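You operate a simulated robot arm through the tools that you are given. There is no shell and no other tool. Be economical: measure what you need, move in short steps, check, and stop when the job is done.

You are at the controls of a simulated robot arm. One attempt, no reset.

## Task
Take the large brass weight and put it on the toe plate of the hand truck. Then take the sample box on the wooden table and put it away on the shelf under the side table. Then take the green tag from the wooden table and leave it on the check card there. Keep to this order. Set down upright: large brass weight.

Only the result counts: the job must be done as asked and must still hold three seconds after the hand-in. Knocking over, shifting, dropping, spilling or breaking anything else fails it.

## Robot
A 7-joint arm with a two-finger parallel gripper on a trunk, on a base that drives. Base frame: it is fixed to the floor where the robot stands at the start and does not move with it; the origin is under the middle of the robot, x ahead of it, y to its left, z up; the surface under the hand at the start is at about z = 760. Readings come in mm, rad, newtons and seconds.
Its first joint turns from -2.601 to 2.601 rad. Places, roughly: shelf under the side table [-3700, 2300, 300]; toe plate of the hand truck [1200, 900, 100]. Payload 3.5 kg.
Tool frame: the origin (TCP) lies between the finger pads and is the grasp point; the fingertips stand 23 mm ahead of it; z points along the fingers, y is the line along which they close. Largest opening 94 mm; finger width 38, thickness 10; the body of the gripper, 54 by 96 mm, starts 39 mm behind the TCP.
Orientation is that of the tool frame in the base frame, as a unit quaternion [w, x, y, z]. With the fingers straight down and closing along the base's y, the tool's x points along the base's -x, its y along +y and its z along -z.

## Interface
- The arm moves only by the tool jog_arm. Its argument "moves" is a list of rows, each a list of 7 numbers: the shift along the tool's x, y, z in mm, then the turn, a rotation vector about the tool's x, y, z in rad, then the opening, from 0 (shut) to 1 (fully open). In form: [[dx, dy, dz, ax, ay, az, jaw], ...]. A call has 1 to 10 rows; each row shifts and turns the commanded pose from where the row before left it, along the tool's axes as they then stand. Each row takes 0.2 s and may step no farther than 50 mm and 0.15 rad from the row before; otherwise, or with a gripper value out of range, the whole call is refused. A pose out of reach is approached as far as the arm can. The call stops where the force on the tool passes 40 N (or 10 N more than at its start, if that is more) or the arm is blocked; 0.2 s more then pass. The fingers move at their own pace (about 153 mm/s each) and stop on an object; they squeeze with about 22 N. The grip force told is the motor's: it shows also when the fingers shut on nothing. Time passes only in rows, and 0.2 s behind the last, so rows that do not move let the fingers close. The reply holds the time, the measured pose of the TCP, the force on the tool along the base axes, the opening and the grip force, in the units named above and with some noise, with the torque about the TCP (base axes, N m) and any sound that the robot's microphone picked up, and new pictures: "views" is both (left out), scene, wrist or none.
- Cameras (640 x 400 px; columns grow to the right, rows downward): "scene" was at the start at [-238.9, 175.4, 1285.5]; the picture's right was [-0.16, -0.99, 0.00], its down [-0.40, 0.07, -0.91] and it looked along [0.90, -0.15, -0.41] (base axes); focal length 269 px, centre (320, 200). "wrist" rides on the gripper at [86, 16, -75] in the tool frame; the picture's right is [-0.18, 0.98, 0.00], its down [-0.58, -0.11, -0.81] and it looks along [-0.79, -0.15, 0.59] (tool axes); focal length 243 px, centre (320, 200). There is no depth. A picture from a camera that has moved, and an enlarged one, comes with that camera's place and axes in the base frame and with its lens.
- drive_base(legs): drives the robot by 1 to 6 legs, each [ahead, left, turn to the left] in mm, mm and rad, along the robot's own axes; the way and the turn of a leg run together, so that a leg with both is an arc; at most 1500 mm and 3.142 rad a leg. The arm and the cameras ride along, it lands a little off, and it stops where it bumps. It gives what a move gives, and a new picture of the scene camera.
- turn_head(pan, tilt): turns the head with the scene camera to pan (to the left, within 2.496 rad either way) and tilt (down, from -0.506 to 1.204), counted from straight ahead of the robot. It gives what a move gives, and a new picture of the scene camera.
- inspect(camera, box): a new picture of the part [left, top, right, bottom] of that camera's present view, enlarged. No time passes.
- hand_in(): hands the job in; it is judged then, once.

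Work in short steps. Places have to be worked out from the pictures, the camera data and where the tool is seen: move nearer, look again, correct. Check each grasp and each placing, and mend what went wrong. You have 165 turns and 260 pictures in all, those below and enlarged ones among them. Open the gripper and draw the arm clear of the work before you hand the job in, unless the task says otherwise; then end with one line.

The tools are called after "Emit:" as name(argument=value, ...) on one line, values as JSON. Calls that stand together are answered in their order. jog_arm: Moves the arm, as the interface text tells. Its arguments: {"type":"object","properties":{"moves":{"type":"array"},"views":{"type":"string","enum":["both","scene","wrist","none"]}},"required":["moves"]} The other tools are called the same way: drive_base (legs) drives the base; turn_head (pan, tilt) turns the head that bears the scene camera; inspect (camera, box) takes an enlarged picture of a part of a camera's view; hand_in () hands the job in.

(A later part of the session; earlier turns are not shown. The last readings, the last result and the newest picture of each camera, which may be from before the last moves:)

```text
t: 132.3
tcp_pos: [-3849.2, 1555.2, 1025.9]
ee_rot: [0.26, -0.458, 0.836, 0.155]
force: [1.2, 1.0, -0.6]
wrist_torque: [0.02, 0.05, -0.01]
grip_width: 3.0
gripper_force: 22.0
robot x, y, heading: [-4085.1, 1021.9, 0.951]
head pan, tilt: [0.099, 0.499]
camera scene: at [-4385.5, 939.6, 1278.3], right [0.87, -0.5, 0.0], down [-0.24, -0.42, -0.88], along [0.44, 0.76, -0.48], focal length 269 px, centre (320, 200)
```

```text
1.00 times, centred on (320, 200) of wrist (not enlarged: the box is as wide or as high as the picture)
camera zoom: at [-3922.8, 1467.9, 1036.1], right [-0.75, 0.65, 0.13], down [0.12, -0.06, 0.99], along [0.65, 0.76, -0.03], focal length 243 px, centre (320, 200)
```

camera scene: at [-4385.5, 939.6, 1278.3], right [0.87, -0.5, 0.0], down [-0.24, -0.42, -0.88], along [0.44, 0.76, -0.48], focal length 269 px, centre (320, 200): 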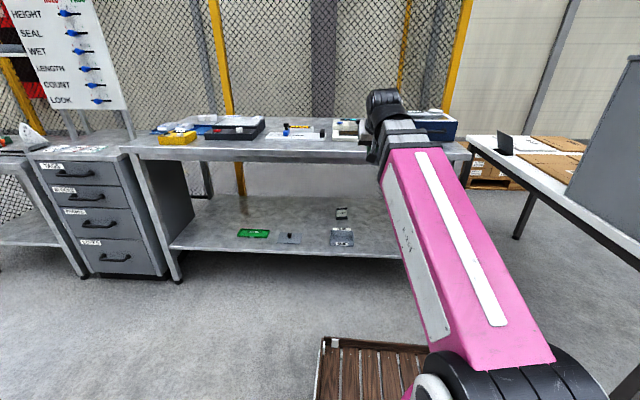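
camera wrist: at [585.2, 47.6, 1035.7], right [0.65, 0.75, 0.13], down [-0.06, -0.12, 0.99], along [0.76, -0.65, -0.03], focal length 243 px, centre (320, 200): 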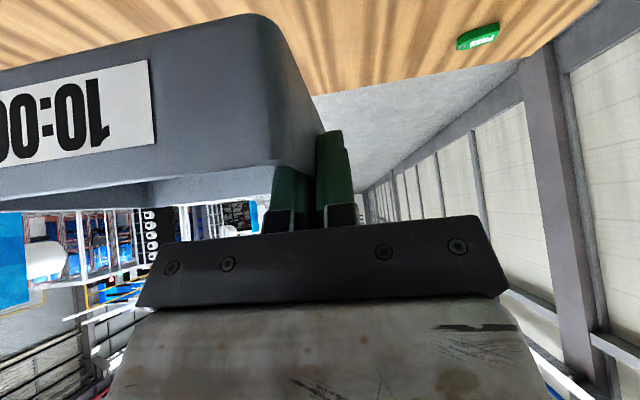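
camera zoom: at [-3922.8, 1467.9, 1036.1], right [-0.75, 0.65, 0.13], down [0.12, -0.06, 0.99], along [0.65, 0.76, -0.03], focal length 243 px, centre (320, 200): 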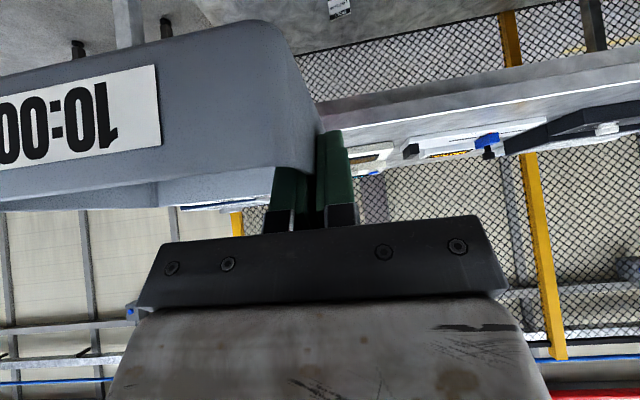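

The shelf holds a similar small box with label; I'll put ours to its right. I extend the arm 180 mm (still short of the bench) then lower.

Emit:
jog_arm(moves=[[-16, 0, 11.5, 0, 0, 0, 0], [-36.5, 0, 26.1, 0, 0, 0, 0], [-36.5, 0, 26.1, 0, 0, 0, 0], [-36.5, 0, 26.1, 0, 0, 0, 0], [-10, 0, 25, 0, 0, 0, 0], [20, -0.8, 28, 0, 0, 0, 0], [26.1, -1.1, 36.5, 0, 0, 0, 0], [26.1, -1.1, 36.5, 0, 0, 0, 0], [26.1, -1.1, 36.5, 0, 0, 0, 0]], views="both")

```text
t: 134.3
tcp_pos: [-3752.9, 1705.9, 841.1]
ee_rot: [0.26, -0.458, 0.836, 0.155]
force: [0.6, 0.3, -0.7]
wrist_torque: [0.0, 0.08, 0.0]
grip_width: 2.9
gripper_force: 22.2
robot x, y, heading: [-4083.3, 1014.4, 0.952]
head pan, tilt: [0.099, 0.499]
camera scene: at [-4385.6, 939.7, 1278.3], right [0.87, -0.5, 0.0], down [-0.24, -0.42, -0.88], along [0.44, 0.76, -0.48], focal length 269 px, centre (320, 200)
camera wrist: at [-3828.0, 1618.1, 850.9], right [-0.75, 0.65, 0.13], down [0.12, -0.06, 0.99], along [0.65, 0.76, -0.03], focal length 243 px, centre (320, 200)
```

scene: 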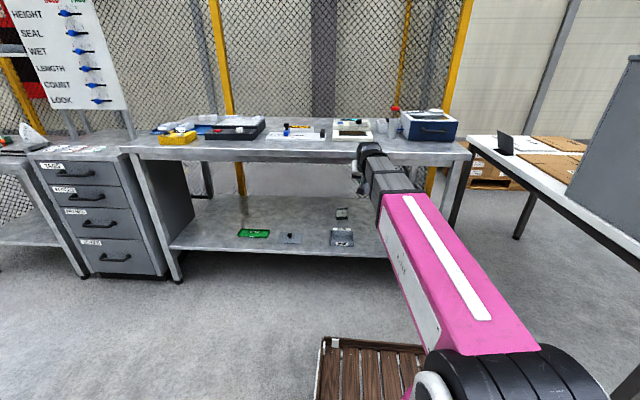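
wrist: 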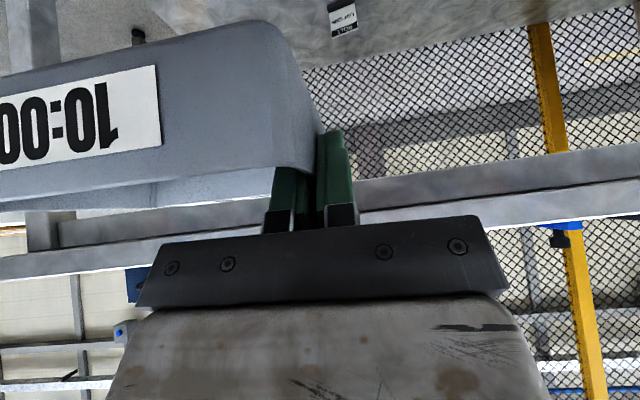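

Continue lowering in front of the bench to z≈435.

Emit:
jog_arm(moves=[[26.1, -1.1, 36.5, 0, 0, 0, 0], [26.1, -1.1, 36.5, 0, 0, 0, 0], [26.1, -1.1, 36.5, 0, 0, 0, 0], [26.1, -1.1, 36.5, 0, 0, 0, 0], [26.1, -1.1, 36.5, 0, 0, 0, 0], [26.1, -1.1, 36.5, 0, 0, 0, 0], [26.1, -1.1, 36.5, 0, 0, 0, 0], [26.1, -1.1, 36.5, 0, 0, 0, 0], [26.1, -1.1, 36.5, 0, 0, 0, 0]], views="both")

```text
t: 136.3
tcp_pos: [-3759.3, 1703.8, 436.7]
ee_rot: [0.26, -0.458, 0.836, 0.155]
force: [0.6, -0.8, -1.7]
wrist_torque: [0.03, 0.09, -0.01]
grip_width: 2.9
gripper_force: 22.1
robot x, y, heading: [-4082.5, 1022.1, 0.953]
head pan, tilt: [0.099, 0.499]
camera scene: at [-4385.6, 939.6, 1278.3], right [0.87, -0.5, 0.0], down [-0.24, -0.42, -0.88], along [0.44, 0.76, -0.48], focal length 269 px, centre (320, 200)
camera wrist: at [-3833.2, 1615.9, 446.1], right [-0.75, 0.65, 0.13], down [0.12, -0.06, 0.99], along [0.65, 0.76, -0.03], focal length 243 px, centre (320, 200)
```

scene: 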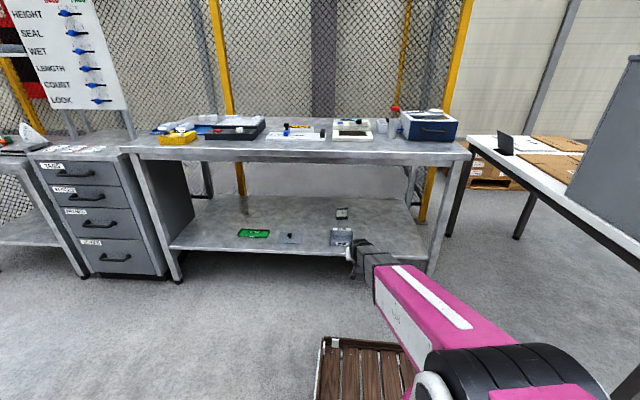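
wrist: 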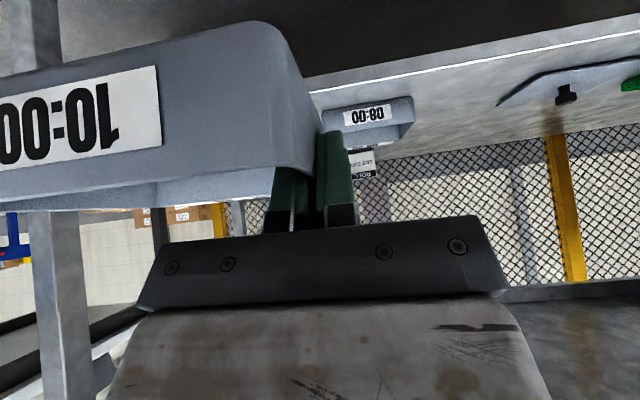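

Shelf surface is at z≈300 and the front leg at s≈-3681; the 08:00 box ends at s≈-4042. Drive 170 ahead and 122 right so our box goes between them.

Emit:
drive_base(legs=[[100, -122, 0], [70, 0, 0]])

Emit:
inspect(camera="wrist", box=[0, 0, 640, 400])

```text
t: 138.3
tcp_pos: [-3561.6, 1771.8, 436.6]
ee_rot: [0.26, -0.457, 0.837, 0.154]
force: [-0.7, 0.0, -1.1]
wrist_torque: [0.03, 0.07, -0.01]
grip_width: 2.6
gripper_force: 21.9
robot x, y, heading: [-3886.7, 1091.6, 0.946]
head pan, tilt: [0.099, 0.499]
camera scene: at [-4189.3, 1009.5, 1278.3], right [0.87, -0.5, 0.0], down [-0.24, -0.41, -0.88], along [0.44, 0.76, -0.48], focal length 269 px, centre (320, 200)
```

scene: 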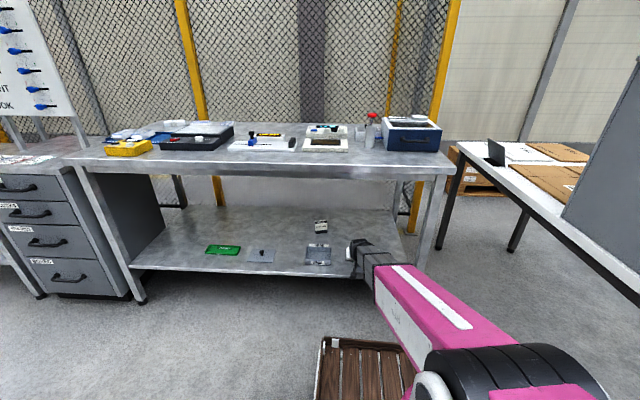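

```text
1.00 times, centred on (320, 200) of wrist (not enlarged: the box is as wide or as high as the picture)
camera zoom: at [-3635.6, 1684.4, 446.6], right [-0.75, 0.65, 0.13], down [0.12, -0.06, 0.99], along [0.65, 0.76, -0.03], focal length 243 px, centre (320, 200)
```

zoom: 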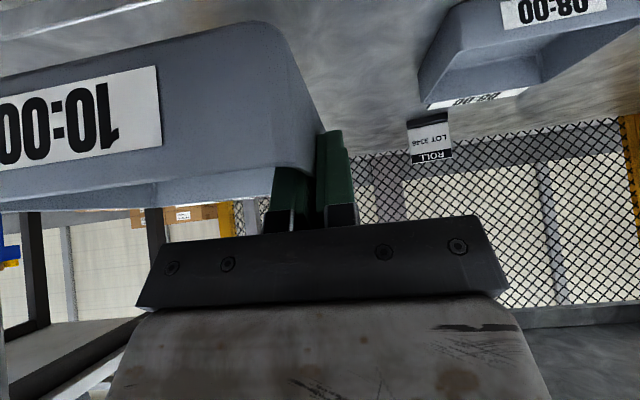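

Lined up. Extend 130 mm into the shelf space above its surface.

Emit:
jog_arm(moves=[[-16, 0, 11.5, 0, 0, 0, 0], [-28.5, 0, 20.3, 0, 0, 0, 0], [-32.5, 0, 23.2, 0, 0, 0, 0], [-28.5, 0, 20.3, 0, 0, 0, 0]], views="both")

```text
t: 139.3
tcp_pos: [-3490.9, 1882.0, 437.1]
ee_rot: [0.259, -0.458, 0.836, 0.155]
force: [-0.1, 0.3, -0.9]
wrist_torque: [0.08, 0.09, 0.02]
grip_width: 2.9
gripper_force: 22.3
robot x, y, heading: [-3887.4, 1087.0, 0.95]
head pan, tilt: [0.099, 0.499]
camera scene: at [-4189.3, 1009.5, 1278.3], right [0.87, -0.5, 0.0], down [-0.24, -0.41, -0.88], along [0.44, 0.76, -0.48], focal length 269 px, centre (320, 200)
camera wrist: at [-3565.0, 1794.5, 447.0], right [-0.75, 0.65, 0.13], down [0.12, -0.06, 0.99], along [0.65, 0.76, -0.03], focal length 243 px, centre (320, 200)
```

scene: 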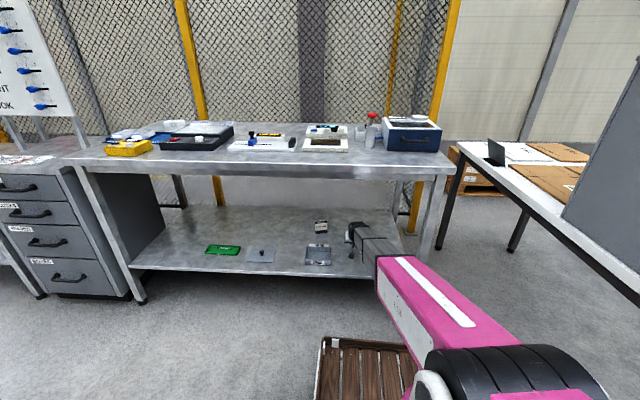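
wrist: 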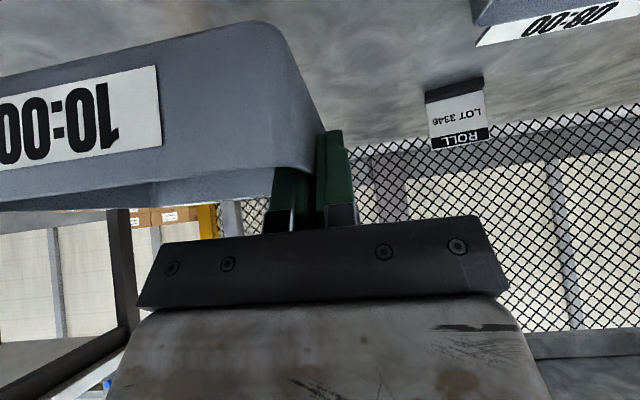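

Box is inside above the shelf with space around. Lower 80 mm, then creep.

Emit:
jog_arm(moves=[[17.4, -0.7, 24.4, 0, 0, 0, 0], [17.4, -0.7, 24.4, 0, 0, 0, 0], [11.6, -0.5, 16.2, 0, 0, 0, 0]], views="wrist")

Emit:
jog_arm(moves=[[2.9, -0.1, 4.1, 0, 0, 0, 0], [2.3, -0.1, 3.2, 0, 0, 0, 0]], views="none")

```text
t: 140.1
tcp_pos: [-3490.2, 1882.5, 356.4]
ee_rot: [0.26, -0.457, 0.836, 0.155]
force: [0.3, -0.3, -1.0]
wrist_torque: [0.06, 0.05, 0.02]
grip_width: 2.6
gripper_force: 22.4
robot x, y, heading: [-3887.6, 1084.8, 0.948]
head pan, tilt: [0.099, 0.499]
camera wrist: at [-3564.4, 1795.1, 365.6], right [-0.75, 0.65, 0.13], down [0.12, -0.06, 0.99], along [0.65, 0.76, -0.03], focal length 243 px, centre (320, 200)
```

wrist: 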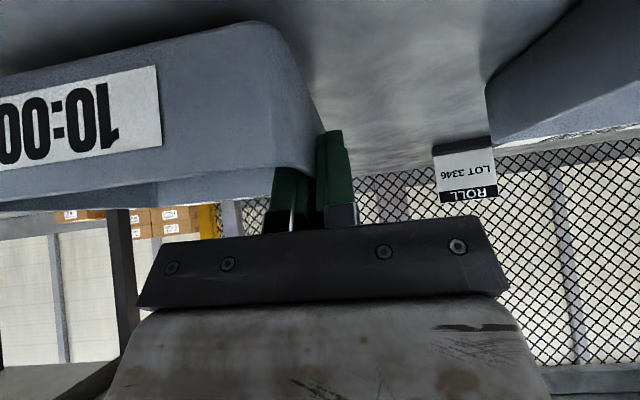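

```text
t: 140.7
tcp_pos: [-3488.9, 1881.8, 348.2]
ee_rot: [0.259, -0.457, 0.837, 0.155]
force: [0.0, 0.2, -1.4]
wrist_torque: [0.05, 0.09, -0.01]
grip_width: 2.8
gripper_force: 22.2
robot x, y, heading: [-3888.9, 1087.2, 0.95]
head pan, tilt: [0.099, 0.499]
```

Emit:
jog_arm(moves=[[1.7, -0.1, 2.4, 0, 0, 0, 0], [1.7, -0.1, 2.4, 0, 0, 0, 0]], views="none")

Emit:
jog_arm(moves=[[1.7, -0.1, 2.4, 0, 0, 0, 0]], views="wrist")

```text
t: 141.3
tcp_pos: [-3491.2, 1882.1, 341.6]
ee_rot: [0.26, -0.457, 0.836, 0.154]
force: [-1.1, 1.4, 2.9]
wrist_torque: [-0.05, -0.46, 0.07]
grip_width: 2.9
gripper_force: 22.0
robot x, y, heading: [-3887.0, 1088.0, 0.951]
head pan, tilt: [0.099, 0.499]
```

```text
t: 141.7
tcp_pos: [-3491.1, 1881.1, 340.6]
ee_rot: [0.262, -0.457, 0.836, 0.155]
force: [-1.8, 1.5, 15.9]
wrist_torque: [-0.25, -0.43, 0.15]
grip_width: 3.6
gripper_force: 21.6
robot x, y, heading: [-3885.4, 1084.1, 0.949]
head pan, tilt: [0.099, 0.499]
camera wrist: at [-3565.5, 1793.5, 348.6], right [-0.75, 0.65, 0.13], down [0.11, -0.06, 0.99], along [0.65, 0.76, -0.03], focal length 243 px, centre (320, 200)
```

wrist: 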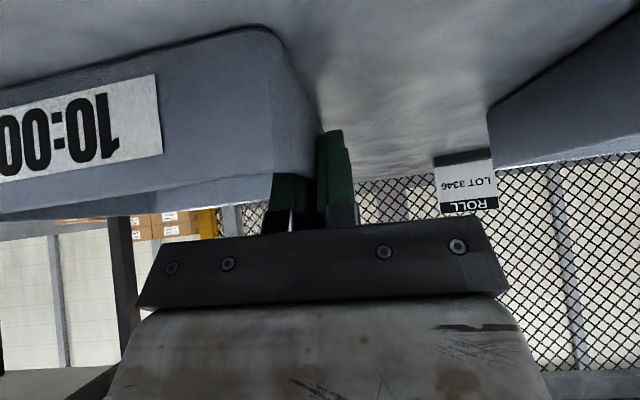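

On the shelf (force 16 N). Open the fingers a little, then retreat upward-back along the tool axis.

Emit:
jog_arm(moves=[[-0.8, 0, -1.2, 0, 0, 0, 0], [0, 0, 0, 0, 0, 0, 0.3], [0, 0, 0, 0, 0, 0, 0.3], [0, 0, 0, 0, 0, 0, 0.3]], views="wrist")

```text
t: 142.7
tcp_pos: [-3491.2, 1882.1, 339.8]
ee_rot: [0.26, -0.457, 0.837, 0.154]
force: [0.9, 0.1, -0.6]
wrist_torque: [-0.01, -0.02, 0.03]
grip_width: 27.8
gripper_force: 0.1
robot x, y, heading: [-3888.1, 1088.6, 0.951]
head pan, tilt: [0.099, 0.499]
camera wrist: at [-3565.6, 1793.6, 349.1], right [-0.75, 0.65, 0.13], down [0.12, -0.06, 0.99], along [0.65, 0.76, -0.03], focal length 243 px, centre (320, 200)
```

wrist: 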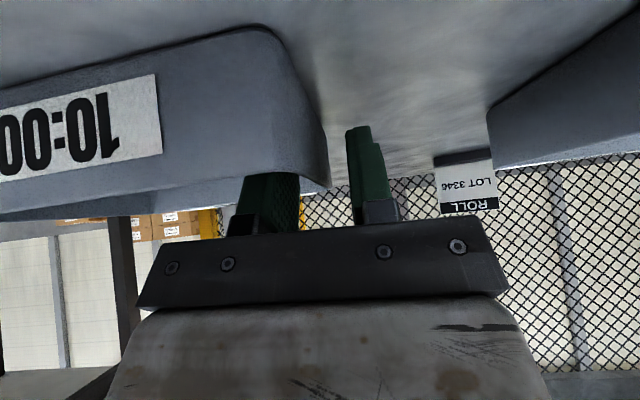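

Released. Up 90 mm vertically out of the box, then back out.

Emit:
jog_arm(moves=[[-5.8, 0.2, -8.1, 0, 0, 0, 0.3], [-11.6, 0.5, -16.2, 0, 0, 0, 0.3], [-17.4, 0.7, -24.4, 0, 0, 0, 0.3], [-17.4, 0.7, -24.4, 0, 0, 0, 0.3], [16, 0, -11.5, 0, 0, 0, 0.3], [32.5, 0, -23.2, 0, 0, 0, 0.3], [32.5, 0, -23.2, 0, 0, 0, 0.3], [32.5, 0, -23.2, 0, 0, 0, 0.3], [32.5, 0, -23.2, 0, 0, 0, 0.3]], views="both")

```text
t: 144.7
tcp_pos: [-3586.1, 1731.6, 432.8]
ee_rot: [0.26, -0.457, 0.836, 0.155]
force: [0.1, 1.0, 0.6]
wrist_torque: [0.0, 0.01, -0.01]
grip_width: 28.1
gripper_force: 0.1
robot x, y, heading: [-3886.0, 1088.0, 0.951]
head pan, tilt: [0.099, 0.499]
camera scene: at [-4189.3, 1009.5, 1278.3], right [0.87, -0.5, 0.0], down [-0.24, -0.41, -0.88], along [0.44, 0.76, -0.48], focal length 269 px, centre (320, 200)
camera wrist: at [-3661.3, 1643.4, 441.0], right [-0.75, 0.65, 0.13], down [0.12, -0.06, 0.99], along [0.65, 0.76, -0.03], focal length 243 px, centre (320, 200)
```

scene: 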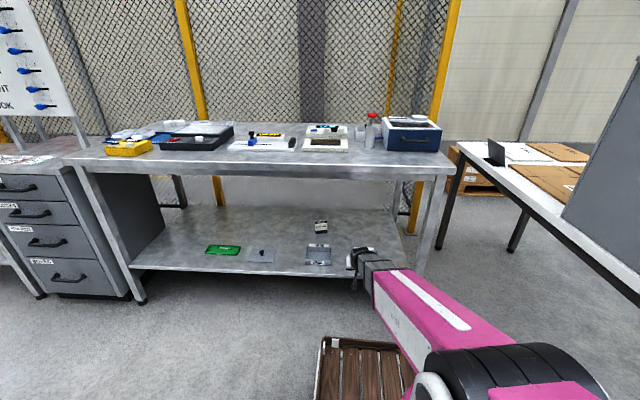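
wrist: 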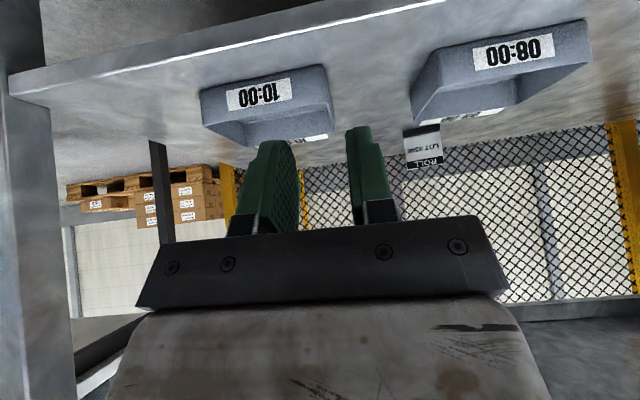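

The 10:00 box stands on the shelf beside the 08:00 box. Retreat further, then raise the hand and untilt.

Emit:
jog_arm(moves=[[32.5, 0, -23.2, 0, 0, 0, 0.5], [32.5, 0, -23.2, 0, 0, 0, 0.5], [32.5, 0, -23.2, 0, 0, 0, 0.5], [-20, 0.8, -28, 0, 0, 0, 0.5], [-26.1, 1.1, -36.5, 0, 0, 0, 0.5], [-26.1, 1.1, -36.5, 0, 0, 0, 0.5], [-26.1, 1.1, -36.5, 0, 0, 0, 0.5], [-26.1, 1.1, -36.5, 0, 0, 0, 0.5], [-26.1, 1.1, -36.5, 0, 0, 0, 0.5], [-26.1, 1.1, -36.5, 0, 0, 0, 0.5]], views="none")

Emit:
jog_arm(moves=[[-26.1, 1.1, -36.5, 0, 0, 0, 0.5], [-26.1, 1.1, -36.5, 0, 0, 0, 0.5], [-26.1, 1.1, -36.5, 0, 0, 0, 0.5], [-26.1, 1.1, -36.5, 0, 0, 0, 0.5], [-26.1, 1.1, -36.5, 0, 0.1, 0, 0.5], [-20, 1.1, -36.5, 0, 0.12, 0, 0.5], [0, 0, -20, 0, 0.15, 0, 0.5], [0, 0, 0, 0, 0.15, 0, 0.5], [0, 0, 0, 0, 0.1, 0, 0.5]], views="scene")

```text
t: 146.9
tcp_pos: [-3650.2, 1632.8, 735.9]
ee_rot: [0.259, -0.457, 0.837, 0.155]
force: [-0.4, 0.3, -0.5]
wrist_torque: [0.03, 0.0, -0.02]
grip_width: 47.1
gripper_force: 0.1
robot x, y, heading: [-3888.6, 1088.1, 0.95]
head pan, tilt: [0.099, 0.499]
```

```text
t: 148.9
tcp_pos: [-3652.8, 1627.0, 1020.2]
ee_rot: [0.009, -0.481, 0.877, 0.016]
force: [4.6, 7.0, -14.2]
wrist_torque: [0.42, -0.5, -0.08]
grip_width: 46.9
gripper_force: 0.0
robot x, y, heading: [-3885.5, 1090.9, 0.949]
head pan, tilt: [0.099, 0.499]
stopped in row 9: the force on the tool passed its limit at 110 N (the readings are from after the stop); the commanded pose is now the measured one
camera scene: at [-4189.3, 1009.5, 1278.3], right [0.87, -0.5, 0.0], down [-0.24, -0.41, -0.88], along [0.44, 0.76, -0.48], focal length 269 px, centre (320, 200)
```

scene: 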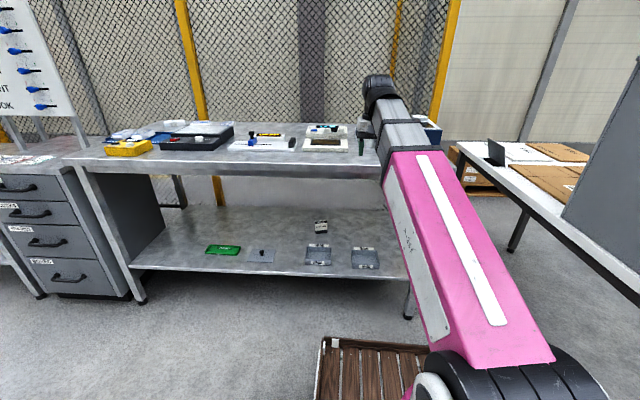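

The hand stopped with a force at this folded pose (likely arm self-contact). I ease forward and check.

Emit:
jog_arm(moves=[[-15, 0, 0, 0, 0, 0, 0.5], [-25, 0, 0, 0, 0, 0, 0.5], [-25, 0, 0, 0, 0, 0, 0.5]], views="both")

```text
t: 149.7
tcp_pos: [-3618.4, 1683.0, 1021.5]
ee_rot: [0.008, -0.482, 0.876, 0.015]
force: [-0.5, -0.5, -0.7]
wrist_torque: [-0.03, -0.02, -0.04]
grip_width: 46.6
gripper_force: 0.1
robot x, y, heading: [-3889.6, 1087.7, 0.952]
head pan, tilt: [0.099, 0.499]
camera scene: at [-4189.4, 1009.5, 1278.3], right [0.87, -0.5, 0.0], down [-0.24, -0.41, -0.88], along [0.44, 0.76, -0.48], focal length 269 px, centre (320, 200)
camera wrist: at [-3678.7, 1616.7, 1092.0], right [-0.73, 0.68, 0.02], down [0.41, 0.41, 0.82], along [0.55, 0.61, -0.57], focal length 243 px, centre (320, 200)
```

scene: 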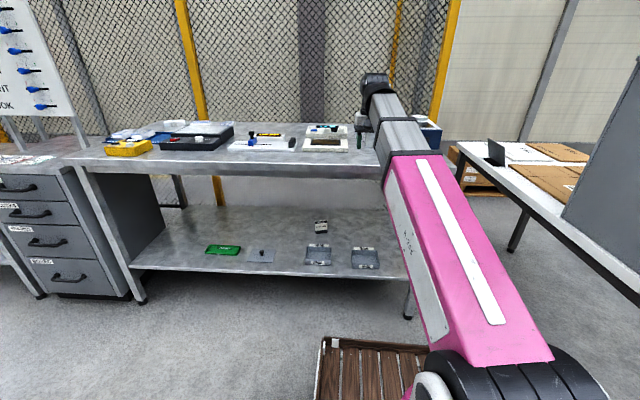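
wrist: 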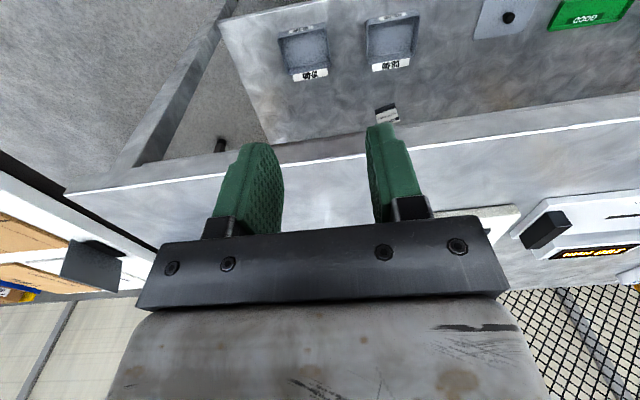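

The box is well placed. Now I drive back the way I came, first backing off and turning left as before.

Emit:
drive_base(legs=[[-180, 100, 0], [0, 0, 1.571], [-390, 150, 0], [-400, 200, 0]])

```text
t: 159.6
tcp_pos: [-4249.8, 531.7, 1021.5]
ee_rot: [0.005, 0.955, -0.298, -0.015]
force: [0.4, 1.2, 0.0]
wrist_torque: [0.0, -0.03, -0.04]
grip_width: 46.8
gripper_force: 0.1
robot x, y, heading: [-3664.2, 236.7, 2.477]
head pan, tilt: [0.099, 0.499]
camera scene: at [-3596.5, -63.4, 1278.3], right [0.53, 0.85, 0.0], down [0.41, -0.25, -0.88], along [-0.74, 0.47, -0.48], focal length 269 px, centre (320, 200)
```

scene: 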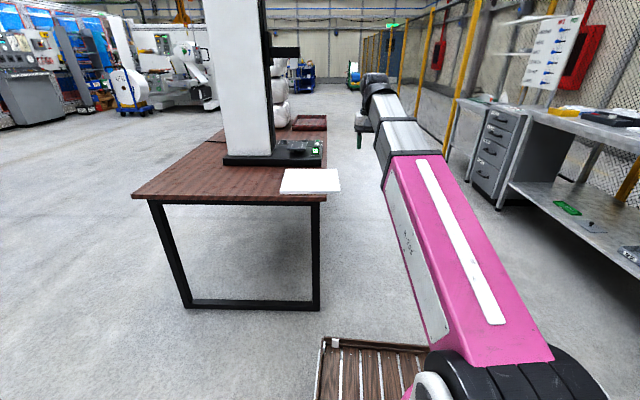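

Now at s≈-3123, t≈-1929. Diagonal back with a small heading correction, then past the conveyor end at t≈-2820.

Emit:
drive_base(legs=[[0, 0, 0.046], [-1000, 890, 0], [-900, 0, 0]])

```text
t: 170.9
tcp_pos: [-3221.7, -1301.5, 1021.5]
ee_rot: [0.006, 0.963, -0.267, -0.015]
force: [0.2, 0.6, -0.4]
wrist_torque: [-0.02, 0.0, 0.0]
grip_width: 46.9
gripper_force: 0.1
robot x, y, heading: [-2622.1, -1555.2, 2.543]
head pan, tilt: [0.099, 0.499]
camera scene: at [-2536.2, -1858.4, 1278.3], right [0.48, 0.88, 0.0], down [0.42, -0.23, -0.88], along [-0.77, 0.42, -0.48], focal length 269 px, centre (320, 200)
```

scene: 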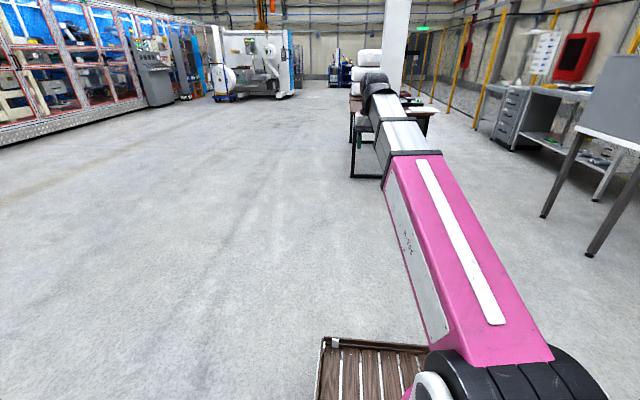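

Continue back past the conveyor, then turn right to face along the corridor.

Emit:
drive_base(legs=[[-1000, 40, 0], [0, 0, -1.59]])

Emit:
turn_head(pan=0.2, tilt=0.45)

```text
t: 180.0
tcp_pos: [-1547.4, -1562.8, 1021.2]
ee_rot: [0.007, -0.483, 0.876, 0.015]
force: [-0.6, 0.1, 0.5]
wrist_torque: [0.0, -0.02, -0.01]
grip_width: 46.9
gripper_force: 0.1
robot x, y, heading: [-1813.5, -2161.1, 0.952]
head pan, tilt: [0.099, 0.499]
camera scene: at [-2115.2, -2239.2, 1278.3], right [0.87, -0.5, 0.0], down [-0.24, -0.42, -0.88], along [0.43, 0.76, -0.48], focal length 269 px, centre (320, 200)
```

scene: 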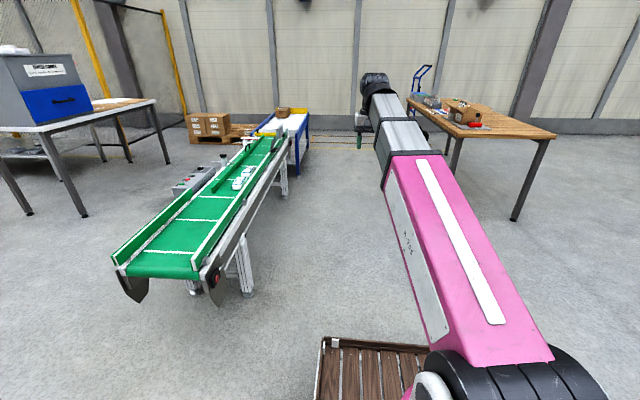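

```text
t: 180.7
tcp_pos: [-1546.3, -1562.2, 1020.3]
ee_rot: [0.008, -0.484, 0.875, 0.014]
force: [1.2, -0.5, -0.2]
wrist_torque: [-0.01, -0.01, 0.0]
grip_width: 47.0
gripper_force: 0.0
robot x, y, heading: [-1814.1, -2162.5, 0.954]
head pan, tilt: [0.201, 0.45]
camera scene: at [-2123.0, -2234.2, 1282.7], right [0.91, -0.41, 0.0], down [-0.18, -0.4, -0.9], along [0.36, 0.82, -0.44], focal length 269 px, centre (320, 200)
```

scene: 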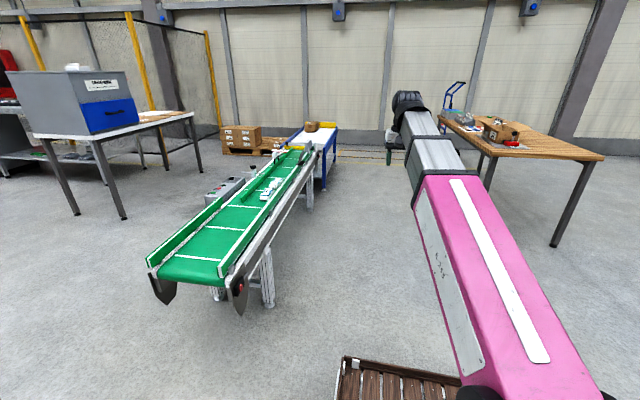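

Corridor is straight ahead. Drive 3.15 m, then turn right to face the wooden table.

Emit:
drive_base(legs=[[1500, 0, 0], [1500, 0, 0], [190, 0, 0], [0, 0, -1.571]])

Emit:
turn_head(pan=0.1, tilt=0.55)

```text
t: 200.2
tcp_pos: [666.7, 187.5, 1020.7]
ee_rot: [0.014, 0.274, 0.962, 0.006]
force: [0.1, -0.6, -0.2]
wrist_torque: [0.01, -0.01, -0.02]
grip_width: 46.9
gripper_force: 0.1
robot x, y, heading: [71.2, 449.3, -0.611]
head pan, tilt: [0.201, 0.45]
camera scene: at [-9.0, 759.4, 1282.7], right [-0.4, -0.92, 0.0], down [-0.4, 0.17, -0.9], along [0.83, -0.36, -0.44], focal length 269 px, centre (320, 200)
```

scene: 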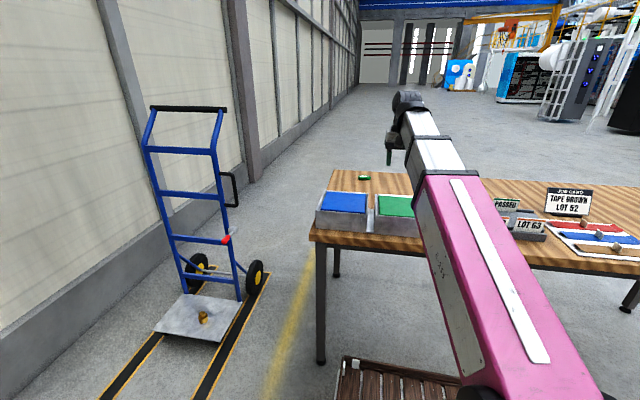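

```text
t: 200.8
tcp_pos: [666.2, 189.4, 1021.7]
ee_rot: [0.015, 0.274, 0.962, 0.006]
force: [0.1, -1.3, 0.1]
wrist_torque: [0.02, 0.0, 0.02]
grip_width: 46.9
gripper_force: 0.0
robot x, y, heading: [67.1, 448.9, -0.608]
head pan, tilt: [0.099, 0.55]
camera scene: at [-14.9, 752.1, 1273.7], right [-0.49, -0.87, 0.0], down [-0.46, 0.26, -0.85], along [0.74, -0.42, -0.52], focal length 269 px, centre (320, 200)
```

scene: 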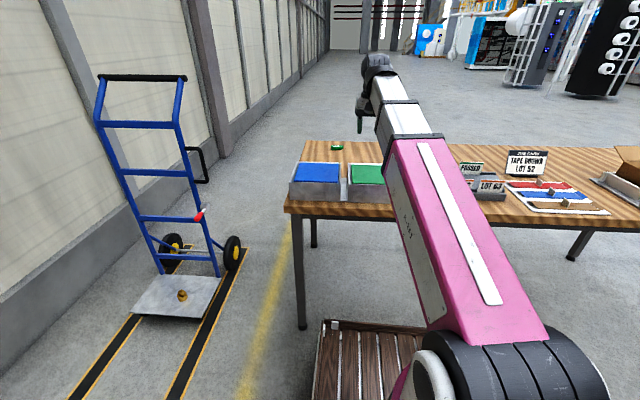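

The weight still stands on the toe plate. Drive 260 ahead, base front under the table.

Emit:
drive_base(legs=[[260, -20, 0]])

Emit:
inspect(camera="wrist", box=[0, 0, 640, 400])

```text
t: 202.7
tcp_pos: [869.7, 25.5, 1021.1]
ee_rot: [0.015, 0.272, 0.962, 0.005]
force: [-0.2, 0.2, 0.2]
wrist_torque: [-0.01, -0.01, 0.0]
grip_width: 46.8
gripper_force: 0.0
robot x, y, heading: [267.4, 288.1, -0.609]
head pan, tilt: [0.099, 0.55]
camera scene: at [185.8, 586.5, 1273.7], right [-0.49, -0.87, 0.0], down [-0.46, 0.25, -0.85], along [0.75, -0.41, -0.52], focal length 269 px, centre (320, 200)
```

scene: 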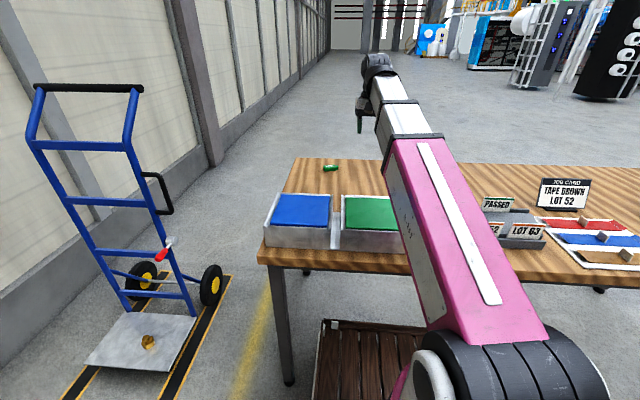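

```text
1.00 times, centred on (320, 200) of wrist (not enlarged: the box is as wide or as high as the picture)
camera zoom: at [801.4, 83.8, 1092.0], right [0.67, 0.74, 0.02], down [0.41, -0.4, 0.82], along [0.62, -0.54, -0.57], focal length 243 px, centre (320, 200)
```

zoom: 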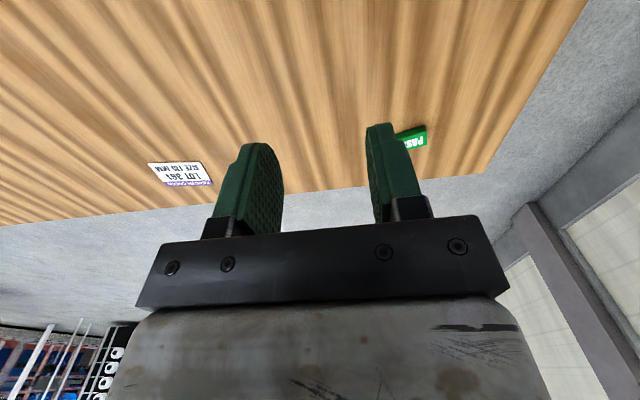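

Tag at about (1128,15), card at (900,-375). I move above the tag, correct a slight tilt, and lower to z≈900.

Emit:
jog_arm(moves=[[-17, 10, 10, 0.018, 0.027, 0, 0.6], [-37, 21, 20, 0, 0, 0, 0.6], [-37, 21, 20, 0, 0, 0, 0.6], [-37, 21, 20, 0, 0, 0, 0.6], [-37, 21, 20, 0, 0, 0, 0.6], [-37, 21, 20, 0, 0, 0, 0.6], [-20, 12, 10, 0, 0, 0, 0.6]], views="wrist")

```text
t: 204.3
tcp_pos: [1126.7, 18.2, 901.3]
ee_rot: [-0.001, 0.272, 0.962, 0.001]
force: [0.1, -0.1, -0.5]
wrist_torque: [-0.02, -0.06, -0.03]
grip_width: 56.4
gripper_force: 0.0
robot x, y, heading: [269.9, 283.0, -0.607]
head pan, tilt: [0.099, 0.55]
camera wrist: at [1061.4, 77.7, 974.5], right [0.67, 0.74, 0.0], down [0.44, -0.4, 0.81], along [0.6, -0.54, -0.59], focal length 243 px, centre (320, 200)
```

wrist: 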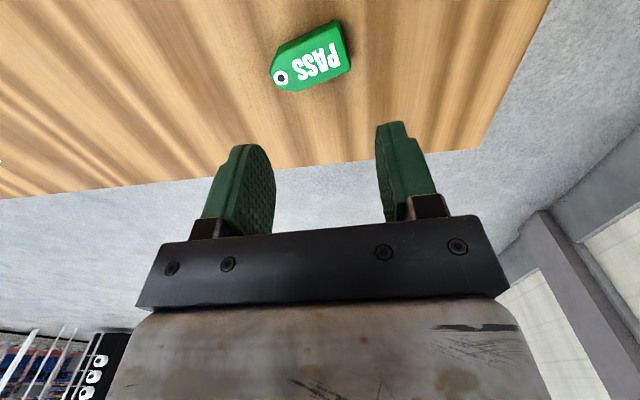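

Emit:
inspect(camera="wrist", box=[260, 0, 370, 110])

```text
3.64 times, centred on (315, 55) of wrist
camera zoom: at [1061.4, 77.7, 974.5], right [0.67, 0.74, 0.0], down [0.44, -0.4, 0.81], along [0.6, -0.54, -0.59], focal length 882 px, centre (338, 727)
```

zoom: 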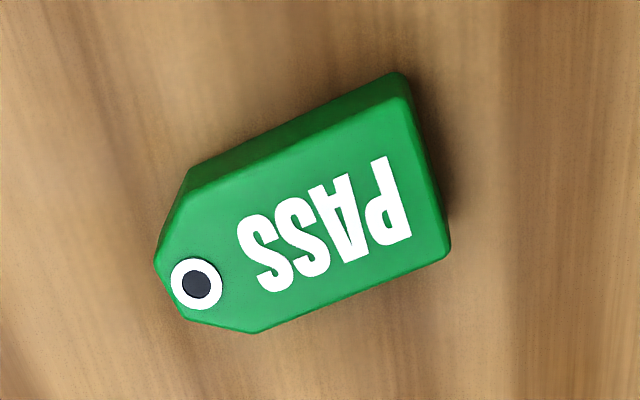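

Tag is ~62×32×12 mm, centre (1124,8), axis at 1.22 rad. I'll grip it by its ends: rotate 0.2, open wide, centre, lower to z≈835.

Emit:
jog_arm(moves=[[-2.8, -9.7, 0, 0, 0, -0.1, 1], [0, 0, 25, 0, 0, -0.1, 1], [0, 0, 40, 0, 0, 0, 1]], views="wrist")

Emit:
inspect(camera="wrist", box=[180, 0, 470, 180])

```text
t: 205.1
tcp_pos: [1122.1, 8.2, 837.0]
ee_rot: [0.0, 0.174, 0.985, 0.001]
force: [0.3, 0.5, 0.1]
wrist_torque: [-0.01, -0.02, 0.0]
grip_width: 93.7
gripper_force: 0.0
robot x, y, heading: [265.8, 284.3, -0.608]
head pan, tilt: [0.099, 0.55]
camera wrist: at [1046.9, 52.8, 909.2], right [0.51, 0.86, 0.0], down [0.51, -0.3, 0.81], along [0.69, -0.41, -0.59], focal length 243 px, centre (320, 200)
```

wrist: 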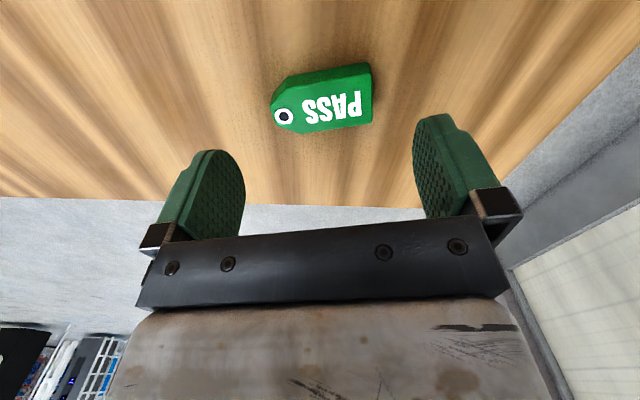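

```text
2.21 times, centred on (325, 90) of wrist
camera zoom: at [1046.9, 52.8, 909.2], right [0.51, 0.86, 0.0], down [0.51, -0.3, 0.81], along [0.69, -0.41, -0.59], focal length 535 px, centre (309, 443)
```

zoom: 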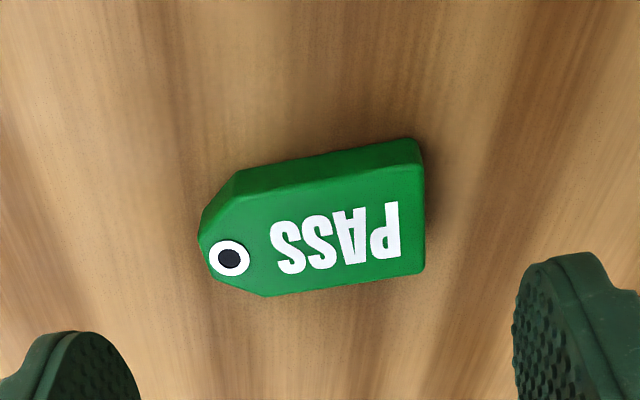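

Centred within a millimetre. Descend to z≈786 and close on the ends.

Emit:
jog_arm(moves=[[0, 0, 25, 0, 0, -0.018, 1], [0, 0, 20, 0, 0, 0, 1], [0, 0, 6, 0, 0, 0, 1], [0, 0, 0, 0, 0, 0, 0.3], [0, 0, 0, 0, 0, 0, 0.3], [0, 0, 0, 0, 0, 0, 0.3]], views="wrist")

```text
t: 206.5
tcp_pos: [1123.0, 8.3, 787.3]
ee_rot: [0.001, 0.166, 0.986, 0.001]
force: [-0.4, 0.3, -0.2]
wrist_torque: [-0.02, -0.02, -0.01]
grip_width: 62.8
gripper_force: 21.8
robot x, y, heading: [269.4, 284.9, -0.61]
head pan, tilt: [0.099, 0.55]
camera wrist: at [1046.0, 51.2, 859.6], right [0.5, 0.87, 0.0], down [0.51, -0.29, 0.81], along [0.7, -0.4, -0.59], focal length 243 px, centre (320, 200)
```

wrist: 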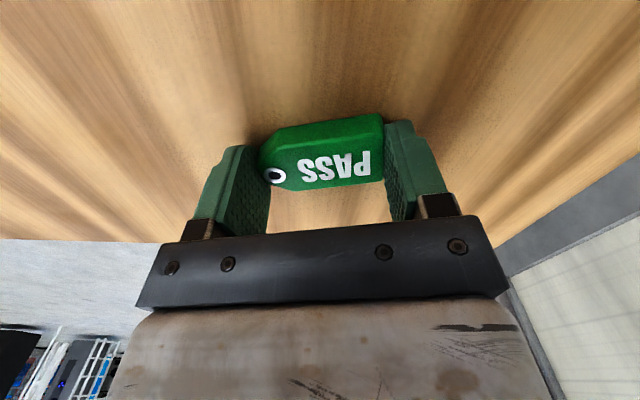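

Gripped at 62.8 mm. Lift.

Emit:
jog_arm(moves=[[0, 0, -10, 0, 0, 0, 0.3], [0, 0, -20, 0, 0, 0, 0.3], [0, 0, -30, 0, 0, 0, 0.3], [0, 0, -40, 0, 0, 0, 0.3], [0, 0, -40, 0, 0, 0, 0.3]], views="wrist")

```text
t: 207.7
tcp_pos: [1120.8, 7.6, 927.4]
ee_rot: [0.001, 0.165, 0.986, 0.001]
force: [-0.8, 0.3, 0.2]
wrist_torque: [0.02, -0.05, 0.0]
grip_width: 62.8
gripper_force: 21.8
robot x, y, heading: [270.8, 282.9, -0.606]
head pan, tilt: [0.099, 0.55]
camera wrist: at [1044.6, 50.6, 999.6], right [0.5, 0.87, 0.0], down [0.51, -0.29, 0.81], along [0.7, -0.4, -0.59], focal length 243 px, centre (320, 200)
```

wrist: 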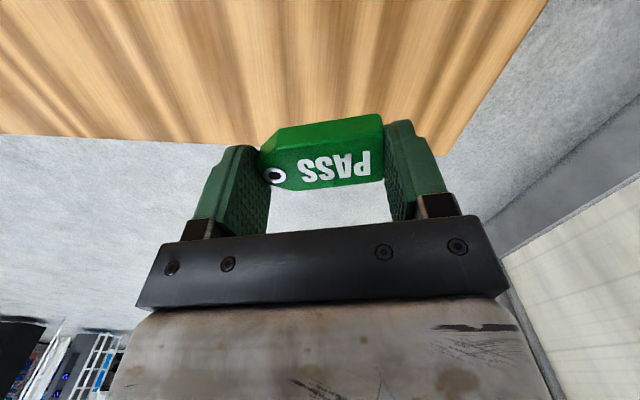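

Held. Carry it over toward the check card at height.

Emit:
jog_arm(moves=[[4, -20, 0, 0, 0, 0, 0.3], [8, -43, 0, 0, 0, 0, 0.3], [8, -43, 0, 0, 0, 0, 0.3], [8, -43, 0, 0, 0, 0, 0.3], [8, -43, 0, 0, 0, 0, 0.3], [8, -43, 0, 0, 0, 0, 0.3], [8, -43, 0, 0, 0, 0, 0.3], [8, -43, 0, 0, 0, 0, 0.3], [8, -43, 0, 0, 0, 0, 0.3], [8, -43, 0, 0, 0, 0, 0.3]], views="none")

Emit:
jog_arm(moves=[[5, -20, 0, 0, 0, 0.14, 0.3], [5, 0, 0, 0, 0, 0.14, 0.3]], views="wrist")

```text
t: 209.9
tcp_pos: [916.3, -352.7, 926.4]
ee_rot: [0.001, 0.164, 0.986, 0.0]
force: [-0.2, -0.2, -0.8]
wrist_torque: [0.0, 0.03, 0.02]
grip_width: 63.1
gripper_force: 21.9
robot x, y, heading: [268.7, 284.9, -0.607]
head pan, tilt: [0.099, 0.55]
```

```text
t: 210.5
tcp_pos: [901.8, -366.2, 924.4]
ee_rot: [-0.001, 0.303, 0.953, 0.001]
force: [0.3, -0.9, -0.2]
wrist_torque: [-0.01, 0.01, 0.0]
grip_width: 63.1
gripper_force: 21.8
robot x, y, heading: [268.9, 284.0, -0.61]
head pan, tilt: [0.099, 0.55]
camera wrist: at [840.6, -304.2, 998.0], right [0.72, 0.7, 0.0], down [0.41, -0.43, 0.81], along [0.56, -0.58, -0.59], focal length 243 px, centre (320, 200)
```

wrist: 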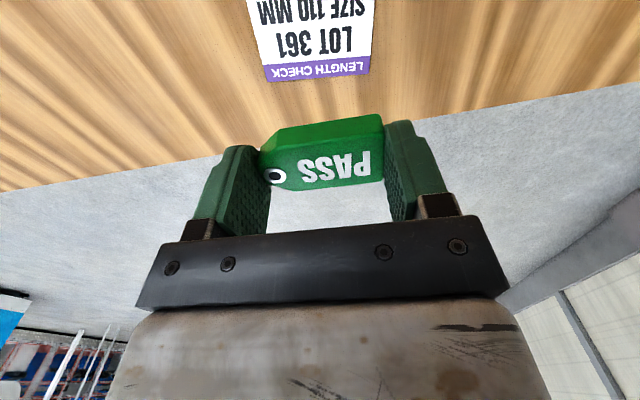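

Card: centre about (899,-372), 100×68 mm, long axis at 0.855 rad. I align and lower to z≈840 to check.

Emit:
jog_arm(moves=[[-1, -6.3, 0, 0, 0, 0.1, 0.3], [0, 0, 30, 0, 0, 0, 0.3], [0, 0, 35, 0, 0, 0, 0.3], [0, 0, 20, 0, 0, 0, 0.3]], views="wrist")

```text
t: 211.5
tcp_pos: [898.8, -372.5, 839.4]
ee_rot: [-0.001, 0.35, 0.937, 0.001]
force: [-0.2, -0.3, -0.3]
wrist_torque: [0.03, -0.02, -0.02]
grip_width: 62.7
gripper_force: 21.9
robot x, y, heading: [271.7, 286.1, -0.613]
head pan, tilt: [0.099, 0.55]
camera wrist: at [843.7, -303.9, 913.4], right [0.78, 0.62, 0.0], down [0.37, -0.46, 0.81], along [0.5, -0.63, -0.59], focal length 243 px, centre (320, 200)
```

wrist: 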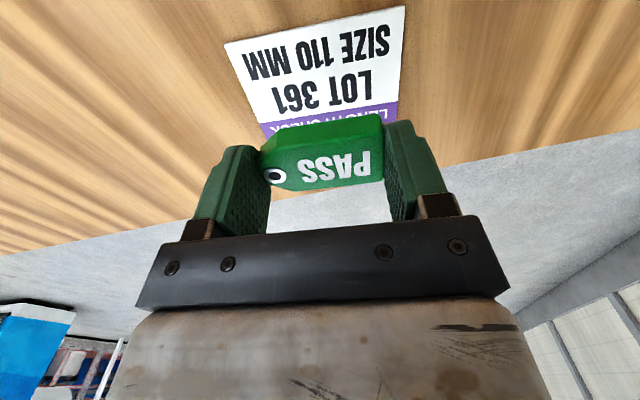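

Refined card centre (895,-368); tag shift 5 mm back. Lower to just above the card.

Emit:
jog_arm(moves=[[5.5, 0.5, 10, 0, 0, 0, 0.3], [0, 0, 20, 0, 0, 0, 0.3], [0, 0, 12, 0, 0, 0, 0.3], [0, 0, 5, 0, 0, 0, 0.3]], views="wrist")

```text
t: 212.5
tcp_pos: [894.9, -368.8, 794.5]
ee_rot: [0.0, 0.348, 0.937, 0.002]
force: [-0.6, 0.3, 0.3]
wrist_torque: [0.04, 0.01, -0.01]
grip_width: 63.0
gripper_force: 21.6
robot x, y, heading: [267.3, 284.1, -0.604]
head pan, tilt: [0.099, 0.55]
camera wrist: at [839.9, -300.1, 866.9], right [0.78, 0.62, 0.0], down [0.37, -0.46, 0.81], along [0.5, -0.63, -0.59], focal length 243 px, centre (320, 200)
```

wrist: 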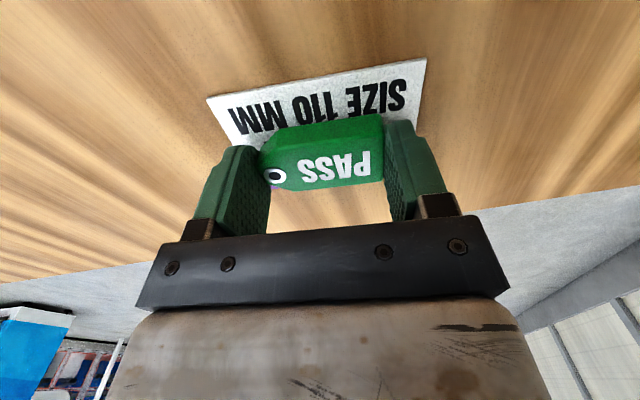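

Position is good. Creep down to contact.

Emit:
jog_arm(moves=[[0, 0, 3, 0, 0, 0, 0.3], [0, 0, 2, 0, 0, 0, 0.3]], views="none")

Emit:
jog_arm(moves=[[0, 0, 1.5, 0, 0, 0, 0.3]], views="wrist")

```text
t: 213.1
tcp_pos: [895.9, -369.8, 788.6]
ee_rot: [-0.001, 0.349, 0.937, 0.001]
force: [-0.3, 0.8, 6.1]
wrist_torque: [0.04, -0.03, -0.01]
grip_width: 63.3
gripper_force: 22.0
robot x, y, heading: [273.0, 287.5, -0.608]
head pan, tilt: [0.099, 0.55]
```

```text
t: 213.5
tcp_pos: [895.2, -368.9, 787.9]
ee_rot: [0.001, 0.348, 0.938, 0.0]
force: [0.6, -0.7, 16.2]
wrist_torque: [0.01, -0.04, -0.01]
grip_width: 62.7
gripper_force: 21.9
robot x, y, heading: [268.4, 285.2, -0.609]
head pan, tilt: [0.099, 0.55]
camera wrist: at [840.2, -300.4, 860.9], right [0.78, 0.62, 0.0], down [0.37, -0.46, 0.81], along [0.5, -0.63, -0.59], focal length 243 px, centre (320, 200)
```

wrist: 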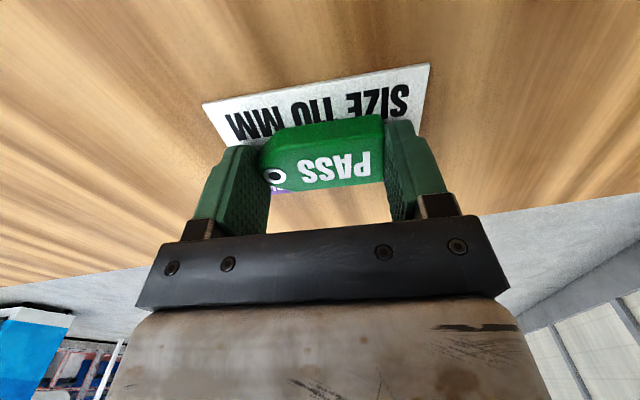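

In contact. Ease, open, and rise straight up.

Emit:
jog_arm(moves=[[0, 0, -1.5, 0, 0, 0, 0.3], [0, 0, 0, 0, 0, 0, 1], [0, 0, 0, 0, 0, 0, 1], [0, 0, -20, 0, 0, 0, 1], [0, 0, -30, 0, 0, 0, 1], [0, 0, -40, 0, 0, 0, 1], [0, 0, -40, 0, 0, 0, 1], [25, 0, -40, 0, 0, 0, 1], [30, 0, -30, 0, 0, 0, 1]], views="wrist")

```text
t: 215.5
tcp_pos: [851.5, -331.0, 991.7]
ee_rot: [-0.001, 0.349, 0.937, 0.001]
force: [0.4, 0.1, 0.5]
wrist_torque: [0.01, -0.02, -0.03]
grip_width: 93.8
gripper_force: 0.1
robot x, y, heading: [270.9, 285.6, -0.607]
head pan, tilt: [0.099, 0.55]
camera wrist: at [796.8, -262.8, 1063.1], right [0.78, 0.62, 0.0], down [0.37, -0.46, 0.81], along [0.5, -0.63, -0.59], focal length 243 px, centre (320, 200)
```

wrist: 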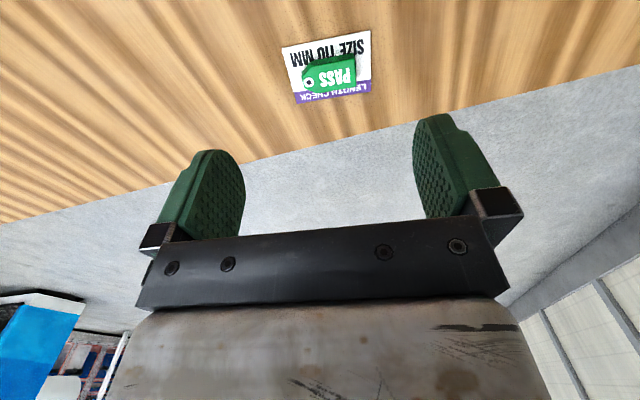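

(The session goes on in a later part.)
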